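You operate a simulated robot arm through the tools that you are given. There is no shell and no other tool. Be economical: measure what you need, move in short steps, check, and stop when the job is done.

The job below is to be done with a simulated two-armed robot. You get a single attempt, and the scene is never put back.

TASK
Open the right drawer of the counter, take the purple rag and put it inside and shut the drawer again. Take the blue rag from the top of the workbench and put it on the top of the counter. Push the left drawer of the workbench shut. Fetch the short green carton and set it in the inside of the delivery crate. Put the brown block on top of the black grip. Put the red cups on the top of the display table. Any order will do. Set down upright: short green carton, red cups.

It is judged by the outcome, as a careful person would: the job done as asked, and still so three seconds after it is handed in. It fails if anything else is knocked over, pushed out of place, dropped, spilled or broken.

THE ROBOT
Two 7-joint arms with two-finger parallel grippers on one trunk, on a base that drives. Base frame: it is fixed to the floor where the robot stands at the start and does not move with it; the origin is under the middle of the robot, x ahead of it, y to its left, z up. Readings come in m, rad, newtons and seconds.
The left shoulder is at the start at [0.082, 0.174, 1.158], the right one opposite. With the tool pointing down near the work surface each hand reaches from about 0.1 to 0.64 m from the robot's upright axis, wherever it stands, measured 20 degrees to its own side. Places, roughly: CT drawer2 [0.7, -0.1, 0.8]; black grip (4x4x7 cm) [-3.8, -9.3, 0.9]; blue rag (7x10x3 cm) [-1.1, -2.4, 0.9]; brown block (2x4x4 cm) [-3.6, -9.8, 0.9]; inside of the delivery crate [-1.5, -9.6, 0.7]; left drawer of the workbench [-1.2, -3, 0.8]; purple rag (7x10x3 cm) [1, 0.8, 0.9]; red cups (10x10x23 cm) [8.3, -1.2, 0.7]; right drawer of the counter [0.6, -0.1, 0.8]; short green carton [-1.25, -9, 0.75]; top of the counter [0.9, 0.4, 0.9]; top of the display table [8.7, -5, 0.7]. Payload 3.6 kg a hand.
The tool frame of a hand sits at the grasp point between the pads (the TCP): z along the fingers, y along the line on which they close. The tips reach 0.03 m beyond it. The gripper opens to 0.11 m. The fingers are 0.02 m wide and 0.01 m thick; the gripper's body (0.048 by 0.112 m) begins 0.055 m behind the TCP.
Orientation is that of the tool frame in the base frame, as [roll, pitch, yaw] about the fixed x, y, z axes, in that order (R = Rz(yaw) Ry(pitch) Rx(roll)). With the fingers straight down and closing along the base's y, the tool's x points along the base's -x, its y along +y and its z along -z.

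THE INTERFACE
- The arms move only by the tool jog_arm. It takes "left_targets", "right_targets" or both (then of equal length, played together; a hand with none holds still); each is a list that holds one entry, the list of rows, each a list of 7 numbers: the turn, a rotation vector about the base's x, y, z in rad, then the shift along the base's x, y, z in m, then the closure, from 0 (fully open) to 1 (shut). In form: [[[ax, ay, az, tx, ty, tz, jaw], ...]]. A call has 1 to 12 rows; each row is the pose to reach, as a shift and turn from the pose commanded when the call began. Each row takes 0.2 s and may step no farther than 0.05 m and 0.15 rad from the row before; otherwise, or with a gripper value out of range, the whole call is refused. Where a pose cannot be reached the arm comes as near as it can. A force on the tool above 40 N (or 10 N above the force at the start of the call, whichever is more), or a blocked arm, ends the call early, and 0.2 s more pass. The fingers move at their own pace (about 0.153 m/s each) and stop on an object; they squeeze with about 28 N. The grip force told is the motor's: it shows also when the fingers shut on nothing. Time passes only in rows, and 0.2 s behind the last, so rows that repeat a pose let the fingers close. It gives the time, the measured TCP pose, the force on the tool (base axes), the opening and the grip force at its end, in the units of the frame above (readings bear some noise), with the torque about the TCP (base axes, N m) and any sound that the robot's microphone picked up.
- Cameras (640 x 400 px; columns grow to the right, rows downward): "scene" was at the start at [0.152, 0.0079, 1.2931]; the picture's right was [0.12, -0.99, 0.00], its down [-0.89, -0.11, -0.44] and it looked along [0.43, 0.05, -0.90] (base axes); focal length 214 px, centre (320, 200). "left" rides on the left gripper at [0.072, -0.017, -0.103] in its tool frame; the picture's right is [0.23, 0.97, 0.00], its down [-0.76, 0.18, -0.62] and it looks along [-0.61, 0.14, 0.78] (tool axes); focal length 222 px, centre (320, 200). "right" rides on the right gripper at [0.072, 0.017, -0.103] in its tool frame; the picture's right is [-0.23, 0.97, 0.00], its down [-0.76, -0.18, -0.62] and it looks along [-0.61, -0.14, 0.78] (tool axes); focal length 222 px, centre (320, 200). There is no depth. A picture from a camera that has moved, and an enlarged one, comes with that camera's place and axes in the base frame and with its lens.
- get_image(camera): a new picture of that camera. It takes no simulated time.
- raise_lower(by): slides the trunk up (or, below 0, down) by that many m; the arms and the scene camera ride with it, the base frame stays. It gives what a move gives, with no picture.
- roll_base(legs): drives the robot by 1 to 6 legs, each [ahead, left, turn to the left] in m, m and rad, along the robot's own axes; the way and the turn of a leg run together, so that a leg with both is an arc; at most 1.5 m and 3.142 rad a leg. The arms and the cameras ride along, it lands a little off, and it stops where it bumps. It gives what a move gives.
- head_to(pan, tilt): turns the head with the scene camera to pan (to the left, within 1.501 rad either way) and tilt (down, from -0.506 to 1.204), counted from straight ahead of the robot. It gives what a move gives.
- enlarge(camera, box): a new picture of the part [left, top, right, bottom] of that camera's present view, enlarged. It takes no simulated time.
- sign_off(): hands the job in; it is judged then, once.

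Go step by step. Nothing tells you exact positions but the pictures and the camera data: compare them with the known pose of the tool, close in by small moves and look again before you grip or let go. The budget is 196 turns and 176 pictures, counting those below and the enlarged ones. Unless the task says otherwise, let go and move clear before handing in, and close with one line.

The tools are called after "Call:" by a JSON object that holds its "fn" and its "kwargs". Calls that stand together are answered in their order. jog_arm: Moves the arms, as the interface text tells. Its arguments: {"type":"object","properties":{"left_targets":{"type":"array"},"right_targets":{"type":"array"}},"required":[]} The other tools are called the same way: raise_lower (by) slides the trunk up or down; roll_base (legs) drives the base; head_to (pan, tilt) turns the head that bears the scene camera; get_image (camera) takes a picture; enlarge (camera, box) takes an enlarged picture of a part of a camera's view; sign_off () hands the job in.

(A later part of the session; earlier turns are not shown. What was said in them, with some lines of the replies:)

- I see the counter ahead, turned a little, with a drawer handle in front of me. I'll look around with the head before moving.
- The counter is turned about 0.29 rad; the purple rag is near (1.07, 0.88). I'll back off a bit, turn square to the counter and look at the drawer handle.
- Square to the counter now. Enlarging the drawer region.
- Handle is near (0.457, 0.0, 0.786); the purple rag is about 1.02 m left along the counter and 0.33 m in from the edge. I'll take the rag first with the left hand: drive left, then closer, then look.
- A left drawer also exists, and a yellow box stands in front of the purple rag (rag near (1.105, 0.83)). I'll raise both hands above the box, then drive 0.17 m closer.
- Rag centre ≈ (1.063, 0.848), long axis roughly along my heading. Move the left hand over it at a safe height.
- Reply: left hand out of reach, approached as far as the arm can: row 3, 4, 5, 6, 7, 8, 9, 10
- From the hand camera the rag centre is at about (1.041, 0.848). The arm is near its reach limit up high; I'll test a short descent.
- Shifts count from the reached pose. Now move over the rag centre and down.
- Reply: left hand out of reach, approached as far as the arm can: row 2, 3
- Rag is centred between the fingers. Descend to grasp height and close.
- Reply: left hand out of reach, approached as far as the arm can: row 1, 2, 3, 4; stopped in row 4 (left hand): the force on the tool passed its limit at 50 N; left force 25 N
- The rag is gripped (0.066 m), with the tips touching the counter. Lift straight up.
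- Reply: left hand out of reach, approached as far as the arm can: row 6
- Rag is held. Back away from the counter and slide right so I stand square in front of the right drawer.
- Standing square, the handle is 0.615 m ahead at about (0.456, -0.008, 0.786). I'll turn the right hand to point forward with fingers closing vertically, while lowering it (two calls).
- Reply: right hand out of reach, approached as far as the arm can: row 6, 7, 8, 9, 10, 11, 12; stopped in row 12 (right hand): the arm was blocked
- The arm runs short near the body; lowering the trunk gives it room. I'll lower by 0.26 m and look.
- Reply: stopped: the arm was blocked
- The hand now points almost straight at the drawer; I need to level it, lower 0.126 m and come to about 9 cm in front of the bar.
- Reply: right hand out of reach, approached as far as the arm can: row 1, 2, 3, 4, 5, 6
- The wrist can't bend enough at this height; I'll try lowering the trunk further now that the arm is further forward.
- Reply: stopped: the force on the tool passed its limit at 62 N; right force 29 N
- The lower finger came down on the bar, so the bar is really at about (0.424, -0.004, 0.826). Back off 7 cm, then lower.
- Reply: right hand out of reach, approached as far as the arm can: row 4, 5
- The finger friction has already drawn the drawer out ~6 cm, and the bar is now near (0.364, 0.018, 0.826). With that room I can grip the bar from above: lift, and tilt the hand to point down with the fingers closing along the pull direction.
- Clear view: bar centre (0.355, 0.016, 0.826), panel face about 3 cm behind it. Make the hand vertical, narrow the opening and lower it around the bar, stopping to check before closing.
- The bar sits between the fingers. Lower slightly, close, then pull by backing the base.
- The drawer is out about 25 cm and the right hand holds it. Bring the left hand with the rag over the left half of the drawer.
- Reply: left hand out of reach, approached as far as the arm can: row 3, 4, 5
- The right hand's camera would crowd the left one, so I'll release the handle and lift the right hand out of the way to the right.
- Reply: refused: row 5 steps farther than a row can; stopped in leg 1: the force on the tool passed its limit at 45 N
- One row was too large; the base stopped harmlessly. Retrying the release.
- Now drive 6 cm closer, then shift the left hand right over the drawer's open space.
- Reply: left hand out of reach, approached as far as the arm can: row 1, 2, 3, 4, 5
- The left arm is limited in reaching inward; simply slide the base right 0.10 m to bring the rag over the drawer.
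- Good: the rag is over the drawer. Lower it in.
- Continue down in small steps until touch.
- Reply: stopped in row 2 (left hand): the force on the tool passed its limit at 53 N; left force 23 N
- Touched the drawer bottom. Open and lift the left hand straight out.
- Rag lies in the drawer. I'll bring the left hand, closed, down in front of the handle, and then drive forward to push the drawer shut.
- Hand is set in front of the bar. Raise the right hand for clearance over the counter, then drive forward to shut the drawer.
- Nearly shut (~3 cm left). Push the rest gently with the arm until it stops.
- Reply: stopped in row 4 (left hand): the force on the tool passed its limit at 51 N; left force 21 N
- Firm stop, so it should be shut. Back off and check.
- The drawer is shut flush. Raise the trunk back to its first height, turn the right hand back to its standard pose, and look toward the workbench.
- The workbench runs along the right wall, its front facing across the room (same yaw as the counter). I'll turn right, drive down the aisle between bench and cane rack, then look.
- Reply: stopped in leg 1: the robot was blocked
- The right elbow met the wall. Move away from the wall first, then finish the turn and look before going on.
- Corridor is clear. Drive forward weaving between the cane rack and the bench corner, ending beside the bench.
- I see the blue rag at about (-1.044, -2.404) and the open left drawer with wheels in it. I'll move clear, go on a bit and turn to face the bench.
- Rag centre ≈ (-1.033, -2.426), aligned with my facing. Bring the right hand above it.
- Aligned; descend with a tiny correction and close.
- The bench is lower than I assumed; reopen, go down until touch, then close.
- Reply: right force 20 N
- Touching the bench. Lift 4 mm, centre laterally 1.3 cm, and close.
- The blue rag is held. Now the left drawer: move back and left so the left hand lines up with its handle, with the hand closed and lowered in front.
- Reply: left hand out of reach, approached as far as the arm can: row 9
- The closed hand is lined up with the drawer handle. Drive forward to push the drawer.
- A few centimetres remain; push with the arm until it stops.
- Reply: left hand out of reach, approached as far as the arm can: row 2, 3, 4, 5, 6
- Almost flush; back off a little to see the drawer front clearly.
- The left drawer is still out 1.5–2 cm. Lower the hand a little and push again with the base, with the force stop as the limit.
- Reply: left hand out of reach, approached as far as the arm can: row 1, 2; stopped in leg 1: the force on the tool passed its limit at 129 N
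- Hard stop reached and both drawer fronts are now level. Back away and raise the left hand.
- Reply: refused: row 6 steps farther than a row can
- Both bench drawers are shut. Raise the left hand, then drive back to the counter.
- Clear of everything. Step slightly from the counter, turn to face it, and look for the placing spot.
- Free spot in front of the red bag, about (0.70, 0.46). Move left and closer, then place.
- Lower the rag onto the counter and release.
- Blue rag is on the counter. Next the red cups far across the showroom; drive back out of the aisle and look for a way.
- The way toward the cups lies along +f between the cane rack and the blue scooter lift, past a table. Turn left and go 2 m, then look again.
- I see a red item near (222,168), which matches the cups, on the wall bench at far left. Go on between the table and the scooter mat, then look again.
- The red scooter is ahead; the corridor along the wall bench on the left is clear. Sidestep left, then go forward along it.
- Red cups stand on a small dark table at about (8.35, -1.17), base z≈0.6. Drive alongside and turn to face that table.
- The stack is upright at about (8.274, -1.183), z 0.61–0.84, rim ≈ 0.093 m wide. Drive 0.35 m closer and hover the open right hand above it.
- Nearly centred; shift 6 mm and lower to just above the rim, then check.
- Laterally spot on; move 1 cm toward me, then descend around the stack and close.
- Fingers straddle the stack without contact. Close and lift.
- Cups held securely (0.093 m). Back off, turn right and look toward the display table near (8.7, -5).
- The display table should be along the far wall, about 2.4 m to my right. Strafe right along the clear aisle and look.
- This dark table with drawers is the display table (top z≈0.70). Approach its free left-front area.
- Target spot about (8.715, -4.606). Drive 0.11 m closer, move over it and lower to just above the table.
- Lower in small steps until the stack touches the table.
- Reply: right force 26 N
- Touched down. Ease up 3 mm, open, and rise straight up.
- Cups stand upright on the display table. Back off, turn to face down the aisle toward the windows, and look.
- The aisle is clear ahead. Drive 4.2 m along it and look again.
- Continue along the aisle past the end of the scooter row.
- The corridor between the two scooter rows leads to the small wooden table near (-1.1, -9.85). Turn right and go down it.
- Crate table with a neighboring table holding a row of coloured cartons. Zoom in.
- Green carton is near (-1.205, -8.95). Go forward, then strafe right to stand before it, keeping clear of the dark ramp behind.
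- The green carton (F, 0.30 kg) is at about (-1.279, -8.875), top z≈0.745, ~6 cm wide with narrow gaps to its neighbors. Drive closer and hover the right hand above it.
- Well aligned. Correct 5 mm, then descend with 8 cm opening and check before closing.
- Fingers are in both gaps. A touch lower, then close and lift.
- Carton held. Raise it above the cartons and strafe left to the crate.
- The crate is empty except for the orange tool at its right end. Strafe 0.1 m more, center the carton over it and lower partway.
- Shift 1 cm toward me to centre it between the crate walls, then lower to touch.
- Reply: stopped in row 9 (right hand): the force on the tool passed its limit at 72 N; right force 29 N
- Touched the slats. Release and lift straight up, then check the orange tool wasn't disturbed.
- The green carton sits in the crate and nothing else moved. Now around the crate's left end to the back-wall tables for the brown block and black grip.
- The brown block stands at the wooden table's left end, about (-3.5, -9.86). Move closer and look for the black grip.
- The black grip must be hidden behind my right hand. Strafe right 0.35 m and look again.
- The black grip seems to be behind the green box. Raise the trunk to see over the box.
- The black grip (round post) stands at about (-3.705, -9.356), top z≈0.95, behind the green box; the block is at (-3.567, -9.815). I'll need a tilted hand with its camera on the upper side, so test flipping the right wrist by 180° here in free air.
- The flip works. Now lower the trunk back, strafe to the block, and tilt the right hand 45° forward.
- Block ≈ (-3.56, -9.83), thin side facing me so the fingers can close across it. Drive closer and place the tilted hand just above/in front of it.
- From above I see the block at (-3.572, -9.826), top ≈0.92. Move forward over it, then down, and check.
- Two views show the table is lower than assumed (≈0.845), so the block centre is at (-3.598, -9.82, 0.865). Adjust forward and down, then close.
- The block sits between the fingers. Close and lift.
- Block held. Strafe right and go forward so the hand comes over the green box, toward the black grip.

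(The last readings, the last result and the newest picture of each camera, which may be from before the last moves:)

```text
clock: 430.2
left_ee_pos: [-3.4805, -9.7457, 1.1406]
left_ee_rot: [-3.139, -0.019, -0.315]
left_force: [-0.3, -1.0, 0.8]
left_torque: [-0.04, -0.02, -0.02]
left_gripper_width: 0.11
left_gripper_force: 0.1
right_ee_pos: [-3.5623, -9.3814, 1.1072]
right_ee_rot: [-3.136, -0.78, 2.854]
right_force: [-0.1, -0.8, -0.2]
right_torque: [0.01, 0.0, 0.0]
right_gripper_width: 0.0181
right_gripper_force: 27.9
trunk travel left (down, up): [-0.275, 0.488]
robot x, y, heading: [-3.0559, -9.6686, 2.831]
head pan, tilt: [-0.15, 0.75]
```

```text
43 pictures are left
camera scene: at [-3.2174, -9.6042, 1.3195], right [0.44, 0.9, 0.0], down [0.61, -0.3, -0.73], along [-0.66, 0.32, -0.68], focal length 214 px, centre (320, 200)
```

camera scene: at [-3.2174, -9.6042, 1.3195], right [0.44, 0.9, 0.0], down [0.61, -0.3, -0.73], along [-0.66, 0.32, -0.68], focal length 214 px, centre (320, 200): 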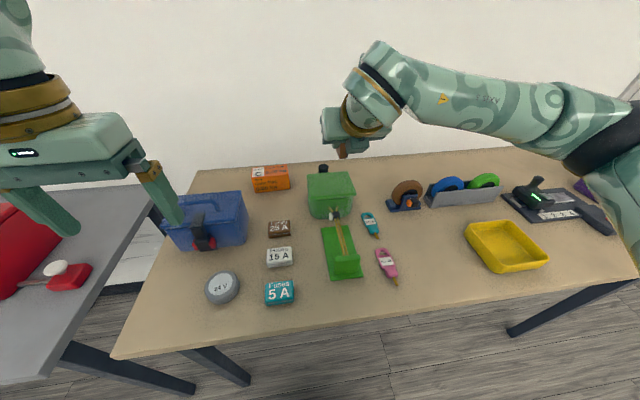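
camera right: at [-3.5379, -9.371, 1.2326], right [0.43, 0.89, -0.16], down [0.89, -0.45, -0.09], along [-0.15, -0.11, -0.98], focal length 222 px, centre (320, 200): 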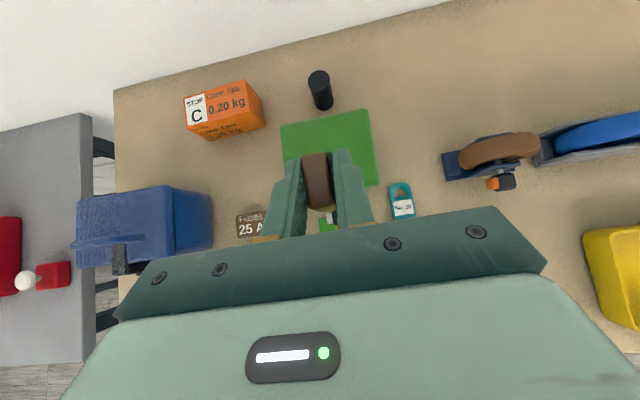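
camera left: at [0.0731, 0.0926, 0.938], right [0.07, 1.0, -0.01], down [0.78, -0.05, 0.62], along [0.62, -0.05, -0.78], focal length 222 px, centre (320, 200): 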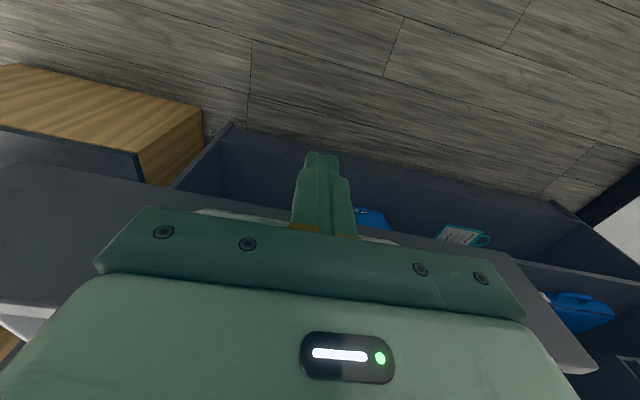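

Clear view: the black grip's top is at about (-3.755, -9.329, 0.915), straight ahead 0.2 m. Extend the arm toward it at this height and see how far it reaches.

Call:
{"fn": "jog_arm", "kwargs": {"right_targets": [[[0, 0, 0, -0.038, 0.01, -0.01, 1], [0, 0, 0, -0.076, 0.02, -0.02, 1], [0, 0, 0, -0.114, 0.03, -0.03, 1], [0, 0, 0, -0.152, 0.04, -0.04, 1], [0, 0, 0, -0.19, 0.05, -0.05, 1]]]}}

Call:
{"fn": "get_image", "kwargs": {"camera": "right"}}

```text
clock: 431.4
left_ee_pos: [-3.4779, -9.7448, 1.141]
left_ee_rot: [-3.139, -0.022, -0.313]
left_force: [-0.7, -0.6, 0.7]
left_torque: [0.0, -0.01, -0.01]
left_gripper_width: 0.11
left_gripper_force: 0.0
right_ee_pos: [-3.7506, -9.3319, 1.0583]
right_ee_rot: [-3.138, -0.779, 2.855]
right_force: [-0.2, 0.8, 0.0]
right_torque: [0.01, 0.01, 0.0]
right_gripper_width: 0.0184
right_gripper_force: 27.3
trunk travel left (down, up): [-0.275, 0.488]
robot x, y, heading: [-3.0574, -9.6661, 2.84]
head pan, tilt: [-0.15, 0.75]
```

```text
42 pictures are left
camera right: at [-3.7276, -9.3227, 1.183], right [0.43, 0.89, -0.16], down [0.89, -0.44, -0.09], along [-0.15, -0.11, -0.98], focal length 222 px, centre (320, 200)
```

right: 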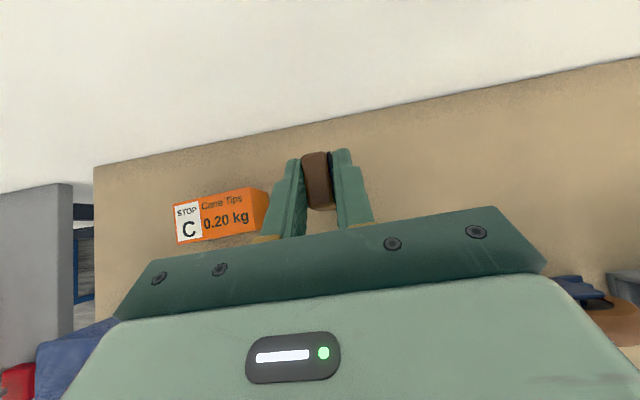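

The arm reaches. Check alignment from the head camera.

Call:
{"fn": "enlarge", "kwargs": {"camera": "scene", "box": [260, 110, 420, 210]}}

```text
4.00 times, centred on (340, 160) of scene
camera zoom: at [-3.2171, -9.6051, 1.3196], right [0.44, 0.9, 0.0], down [0.61, -0.3, -0.73], along [-0.66, 0.32, -0.68], focal length 858 px, centre (240, 360)
```

zoom: 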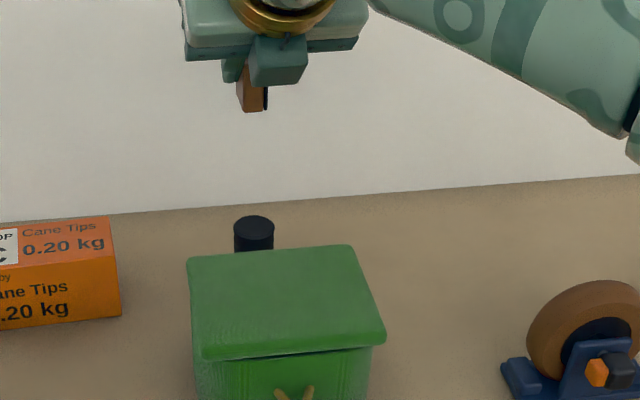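

Aligned within a few mm: grip top (-3.753, -9.331). Lower the block onto it gently.

Call:
{"fn": "jog_arm", "kwargs": {"right_targets": [[[0, 0, 0, 0.002, 0, -0.03, 1], [0, 0, 0, 0.002, 0, -0.06, 1], [0, 0, 0, 0.002, 0, -0.08, 1], [0, 0, 0, 0.002, 0, -0.09, 1]]]}}

Call:
{"fn": "enlarge", "kwargs": {"camera": "scene", "box": [260, 110, 420, 210]}}

Call:
{"fn": "get_image", "kwargs": {"camera": "right"}}

```text
clock: 432.4
left_ee_pos: [-3.4779, -9.7434, 1.1417]
left_ee_rot: [-3.14, -0.021, -0.315]
left_force: [0.6, -0.1, -0.3]
left_torque: [0.02, 0.01, 0.0]
left_gripper_width: 0.1101
left_gripper_force: 0.1
right_ee_pos: [-3.7505, -9.3305, 0.9687]
right_ee_rot: [-3.137, -0.78, 2.854]
right_force: [0.2, -1.5, -0.9]
right_torque: [0.04, -0.04, -0.03]
right_gripper_width: 0.018
right_gripper_force: 28.0
trunk travel left (down, up): [-0.275, 0.488]
robot x, y, heading: [-3.0557, -9.6666, 2.837]
head pan, tilt: [-0.15, 0.75]
```

```text
4.00 times, centred on (340, 160) of scene
camera zoom: at [-3.2163, -9.6046, 1.3197], right [0.44, 0.9, 0.0], down [0.61, -0.3, -0.73], along [-0.66, 0.32, -0.68], focal length 858 px, centre (240, 360)
```

zoom: 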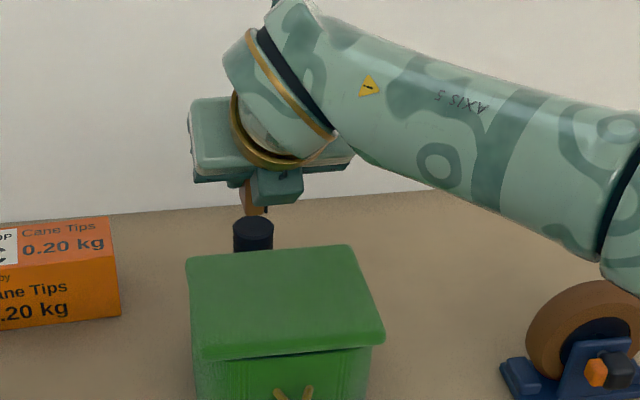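

```text
39 pictures are left
camera right: at [-3.7253, -9.3206, 1.0934], right [0.43, 0.89, -0.16], down [0.89, -0.45, -0.09], along [-0.15, -0.11, -0.98], focal length 222 px, centre (320, 200)
```

right: 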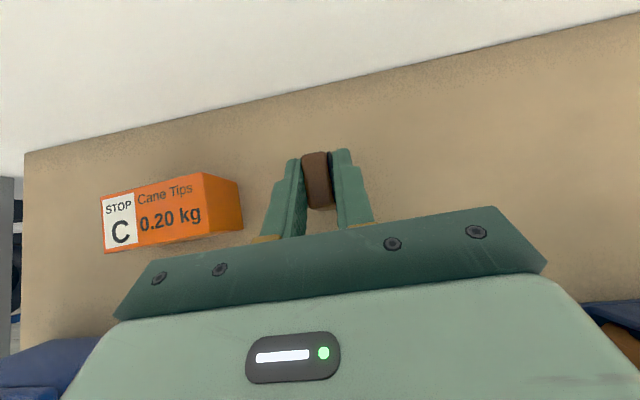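

Call:
{"fn": "enlarge", "kwargs": {"camera": "scene", "box": [305, 150, 345, 175]}}

```text
16.00 times, centred on (325, 162) of scene
camera zoom: at [-3.2163, -9.6046, 1.3197], right [0.44, 0.9, 0.0], down [0.61, -0.3, -0.73], along [-0.66, 0.32, -0.68], focal length 3432 px, centre (240, 800)
```

zoom: 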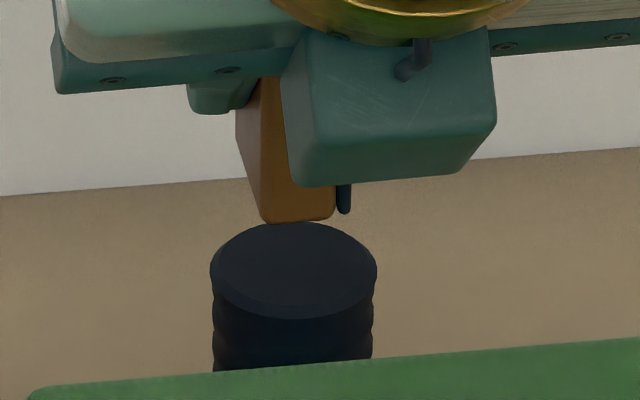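

In close-up, the block will land slightly beyond the grip's centre; shift back 6 mm and lower until touch.

Call:
{"fn": "jog_arm", "kwargs": {"right_targets": [[[0, 0, 0, 0.0057, -0.0018, -0.004, 1], [0, 0, 0, 0.0057, -0.0018, -0.009, 1], [0, 0, 0, 0.0057, -0.0018, -0.013, 1]]]}}

Call:
{"fn": "enlarge", "kwargs": {"camera": "scene", "box": [305, 150, 345, 175]}}

```text
clock: 433.2
left_ee_pos: [-3.4788, -9.744, 1.1415]
left_ee_rot: [-3.14, -0.021, -0.316]
left_force: [-0.2, -0.4, 0.5]
left_torque: [0.04, -0.01, 0.04]
left_gripper_width: 0.1099
left_gripper_force: 0.1
right_ee_pos: [-3.7445, -9.332, 0.9561]
right_ee_rot: [-3.137, -0.781, 2.854]
right_force: [0.8, -0.7, -1.0]
right_torque: [-0.01, -0.01, 0.02]
right_gripper_width: 0.0184
right_gripper_force: 28.1
trunk travel left (down, up): [-0.275, 0.488]
robot x, y, heading: [-3.0559, -9.6676, 2.835]
head pan, tilt: [-0.15, 0.75]
```

```text
16.00 times, centred on (325, 162) of scene
camera zoom: at [-3.2162, -9.6046, 1.3197], right [0.44, 0.9, 0.0], down [0.61, -0.3, -0.73], along [-0.66, 0.32, -0.68], focal length 3432 px, centre (240, 800)
```

zoom: 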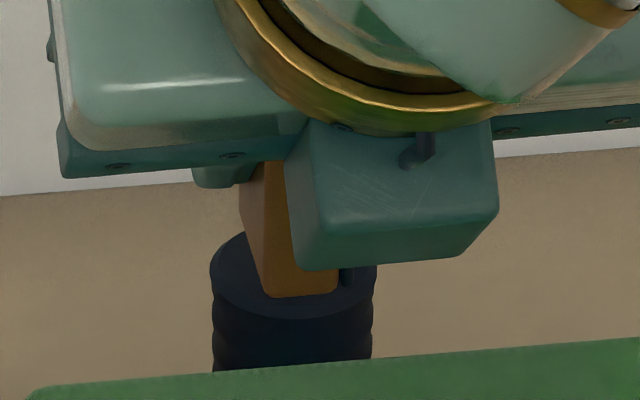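

Continue lowering in 2 mm steps until contact force appears.

Call:
{"fn": "jog_arm", "kwargs": {"right_targets": [[[0, 0, 0, 0, 0, -0.002, 1], [0, 0, 0, 0, 0, -0.004, 1], [0, 0, 0, 0, 0, -0.006, 1]]]}}

Call:
{"fn": "enlarge", "kwargs": {"camera": "scene", "box": [305, 150, 345, 175]}}

```text
clock: 434.0
left_ee_pos: [-3.4775, -9.744, 1.1406]
left_ee_rot: [-3.14, -0.022, -0.314]
left_force: [-0.3, -0.1, -0.3]
left_torque: [0.0, -0.04, 0.03]
left_gripper_width: 0.1099
left_gripper_force: 0.0
right_ee_pos: [-3.7435, -9.3332, 0.9501]
right_ee_rot: [-3.136, -0.781, 2.854]
right_force: [-0.1, 0.3, 0.5]
right_torque: [0.01, 0.0, 0.04]
right_gripper_width: 0.0182
right_gripper_force: 28.2
trunk travel left (down, up): [-0.275, 0.488]
robot x, y, heading: [-3.0601, -9.6677, 2.837]
head pan, tilt: [-0.15, 0.75]
```

```text
16.00 times, centred on (325, 162) of scene
camera zoom: at [-3.2162, -9.6046, 1.3197], right [0.44, 0.9, 0.0], down [0.61, -0.3, -0.73], along [-0.66, 0.32, -0.68], focal length 3432 px, centre (240, 800)
```

zoom: 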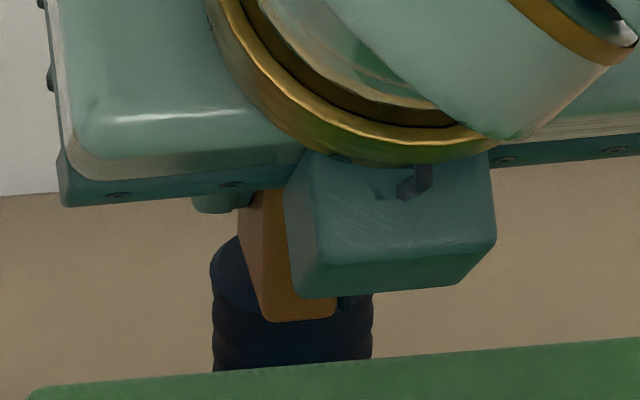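

No contact yet, so the grip top is lower (≈0.895) and correspondingly farther: (-3.773, -9.322), which all three views agree on. Lift slightly, move forward 2.6 cm and lower again.

Call:
{"fn": "jog_arm", "kwargs": {"right_targets": [[[0, 0, 0, 0, 0, 0.008, 1], [0, 0, 0, -0.0125, 0.005, 0.008, 1], [0, 0, 0, -0.025, 0.01, 0.005, 1], [0, 0, 0, -0.025, 0.01, -0.002, 1], [0, 0, 0, -0.025, 0.01, -0.006, 1], [0, 0, 0, -0.025, 0.01, -0.01, 1]]]}}

Call:
{"fn": "enlarge", "kwargs": {"camera": "scene", "box": [305, 150, 345, 175]}}

```text
clock: 435.4
left_ee_pos: [-3.4762, -9.7448, 1.1422]
left_ee_rot: [-3.139, -0.019, -0.315]
left_force: [0.2, -0.3, -0.1]
left_torque: [0.0, -0.02, -0.01]
left_gripper_width: 0.1099
left_gripper_force: 0.1
right_ee_pos: [-3.7687, -9.3233, 0.945]
right_ee_rot: [-3.136, -0.79, 2.856]
right_force: [-2.9, 2.5, 20.6]
right_torque: [0.15, 0.17, -0.01]
right_gripper_width: 0.0182
right_gripper_force: 27.5
trunk travel left (down, up): [-0.275, 0.488]
robot x, y, heading: [-3.0563, -9.6677, 2.836]
head pan, tilt: [-0.15, 0.75]
```

```text
16.00 times, centred on (325, 162) of scene
camera zoom: at [-3.2141, -9.6054, 1.3204], right [0.44, 0.9, 0.0], down [0.61, -0.3, -0.73], along [-0.66, 0.32, -0.68], focal length 3432 px, centre (240, 800)
```

zoom: 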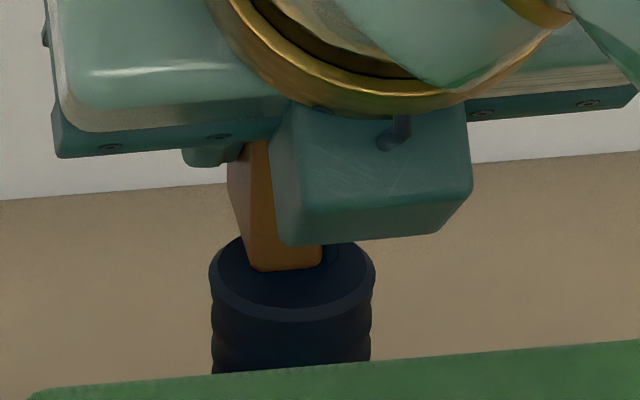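

Contact now at the right height; the block's front edge is at the grip's centre, so it must come back 1.7 cm. Lift, shift and re-lower.

Call:
{"fn": "jog_arm", "kwargs": {"right_targets": [[[0, 0, 0, 0, 0, 0.012, 1], [0, 0, 0, 0.008, -0.0018, 0.014, 1], [0, 0, 0, 0.0166, -0.0036, 0.014, 1], [0, 0, 0, 0.0166, -0.0036, 0.009, 1], [0, 0, 0, 0.0166, -0.0036, 0.005, 1], [0, 0, 0, 0.0166, -0.0036, 0.002, 1]]]}}

Call:
{"fn": "enlarge", "kwargs": {"camera": "scene", "box": [305, 150, 345, 175]}}

```text
clock: 436.8
left_ee_pos: [-3.478, -9.745, 1.1422]
left_ee_rot: [-3.14, -0.019, -0.315]
left_force: [0.4, 0.1, -0.4]
left_torque: [-0.01, -0.01, 0.01]
left_gripper_width: 0.11
left_gripper_force: 0.1
right_ee_pos: [-3.7504, -9.3273, 0.9451]
right_ee_rot: [-3.135, -0.786, 2.856]
right_force: [0.1, -0.5, 10.9]
right_torque: [-0.03, 0.14, 0.0]
right_gripper_width: 0.0183
right_gripper_force: 28.4
trunk travel left (down, up): [-0.275, 0.488]
robot x, y, heading: [-3.0542, -9.664, 2.834]
head pan, tilt: [-0.15, 0.75]
```

```text
16.00 times, centred on (325, 162) of scene
camera zoom: at [-3.215, -9.6055, 1.3201], right [0.44, 0.9, 0.0], down [0.61, -0.3, -0.73], along [-0.66, 0.32, -0.68], focal length 3432 px, centre (240, 800)
```

zoom: 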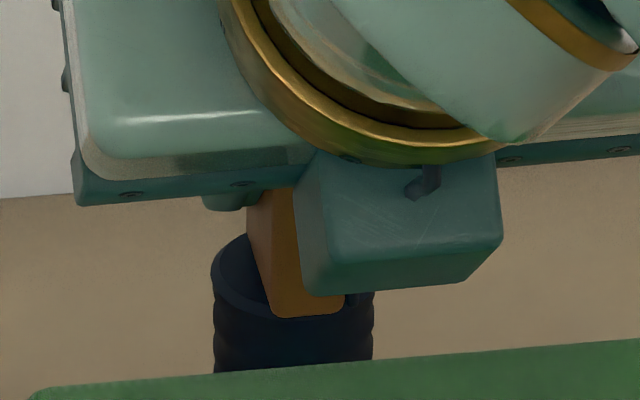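

The block rests centred on the grip with light contact. Open, pause, and withdraw up and back.

Call:
{"fn": "jog_arm", "kwargs": {"right_targets": [[[0, 0, 0, 0, 0, 0, 0.85], [0, 0, 0, 0, 0, 0, 0.65], [0, 0, 0, 0, 0, 0, 0.55], [0, 0, 0, 0, 0, 0, 0.55], [0, 0, 0, 0.01, -0.003, 0.015, 0.55], [0, 0, 0, 0.03, -0.009, 0.04, 0.55], [0, 0, 0, 0.055, -0.017, 0.07, 0.55], [0, 0, 0, 0.08, -0.025, 0.105, 0.55], [0, 0, 0, 0.11, -0.034, 0.14, 0.55]]]}}

Call:
{"fn": "enlarge", "kwargs": {"camera": "scene", "box": [260, 110, 420, 210]}}

Call:
{"fn": "get_image", "kwargs": {"camera": "right"}}

```text
clock: 438.8
left_ee_pos: [-3.4762, -9.7452, 1.1424]
left_ee_rot: [-3.14, -0.021, -0.313]
left_force: [0.3, 0.1, 0.2]
left_torque: [0.02, 0.0, -0.02]
left_gripper_width: 0.1101
left_gripper_force: 0.1
right_ee_pos: [-3.6394, -9.3625, 1.0822]
right_ee_rot: [-3.135, -0.78, 2.854]
right_force: [-0.2, 0.3, -0.2]
right_torque: [-0.02, -0.01, -0.03]
right_gripper_width: 0.0498
right_gripper_force: 0.1
trunk travel left (down, up): [-0.275, 0.488]
robot x, y, heading: [-3.0564, -9.6709, 2.838]
head pan, tilt: [-0.15, 0.75]
```

```text
4.00 times, centred on (340, 160) of scene
camera zoom: at [-3.2152, -9.605, 1.3199], right [0.44, 0.9, 0.0], down [0.61, -0.3, -0.73], along [-0.66, 0.32, -0.68], focal length 858 px, centre (240, 360)
```

zoom: 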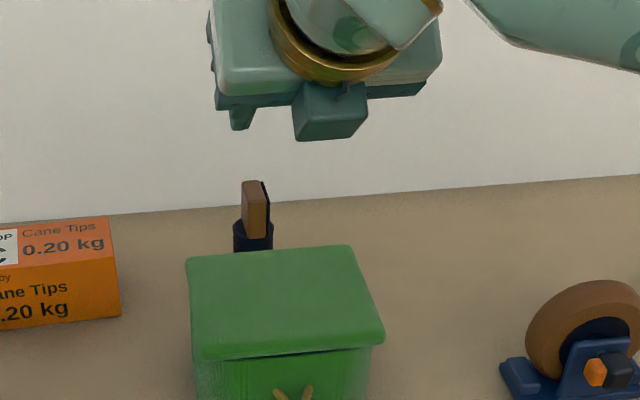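

```text
32 pictures are left
camera right: at [-3.6152, -9.3521, 1.2066], right [0.43, 0.89, -0.16], down [0.89, -0.45, -0.09], along [-0.15, -0.11, -0.98], focal length 222 px, centre (320, 200)
```

right: 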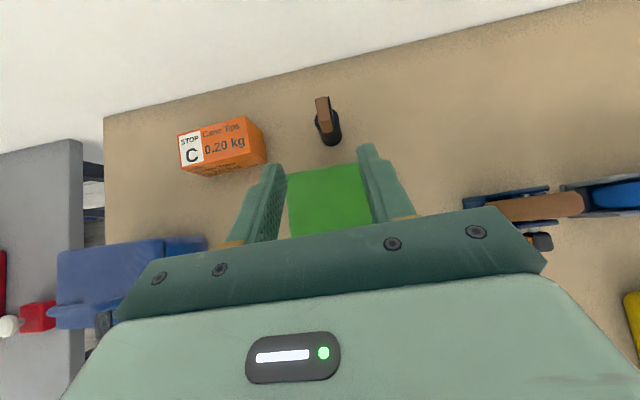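

The block stands on the black grip, centred. Back the robot clear and take one last look.

Call:
{"fn": "roll_base", "kwargs": {"legs": [[-0.35, 0, 0]]}}

Call:
{"fn": "get_image", "kwargs": {"camera": "scene"}}

```text
clock: 441.0
left_ee_pos: [-3.1452, -9.8499, 1.1419]
left_ee_rot: [-3.14, -0.019, -0.312]
left_force: [0.9, 0.5, 0.7]
left_torque: [0.03, 0.01, 0.0]
left_gripper_width: 0.1101
left_gripper_force: 0.1
right_ee_pos: [-3.3085, -9.4673, 1.082]
right_ee_rot: [-3.137, -0.782, 2.856]
right_force: [-0.2, -0.4, -0.4]
right_torque: [-0.01, 0.01, 0.02]
right_gripper_width: 0.0497
right_gripper_force: 0.1
trunk travel left (down, up): [-0.275, 0.488]
robot x, y, heading: [-2.7241, -9.7726, 2.838]
head pan, tilt: [-0.15, 0.75]
```

```text
31 pictures are left
camera scene: at [-2.8838, -9.7093, 1.3198], right [0.44, 0.9, 0.0], down [0.61, -0.3, -0.73], along [-0.66, 0.32, -0.68], focal length 214 px, centre (320, 200)
```

scene: 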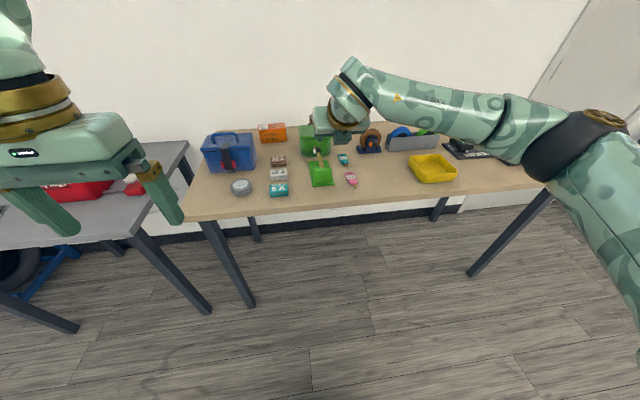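

All the jobs are done and both hands are clear, so I'm handing in.

Call:
{"fn": "sign_off", "kwargs": {}}

```text
The job is handed in.
```

All six jobs are done and handed in: the purple rag is in the counter's right drawer, which is shut, and the blue rag is on the counter. The workbench's left drawer is shut, the green carton is upright in the crate, the brown block is on the black grip, and the red cups stand upright on the display table.
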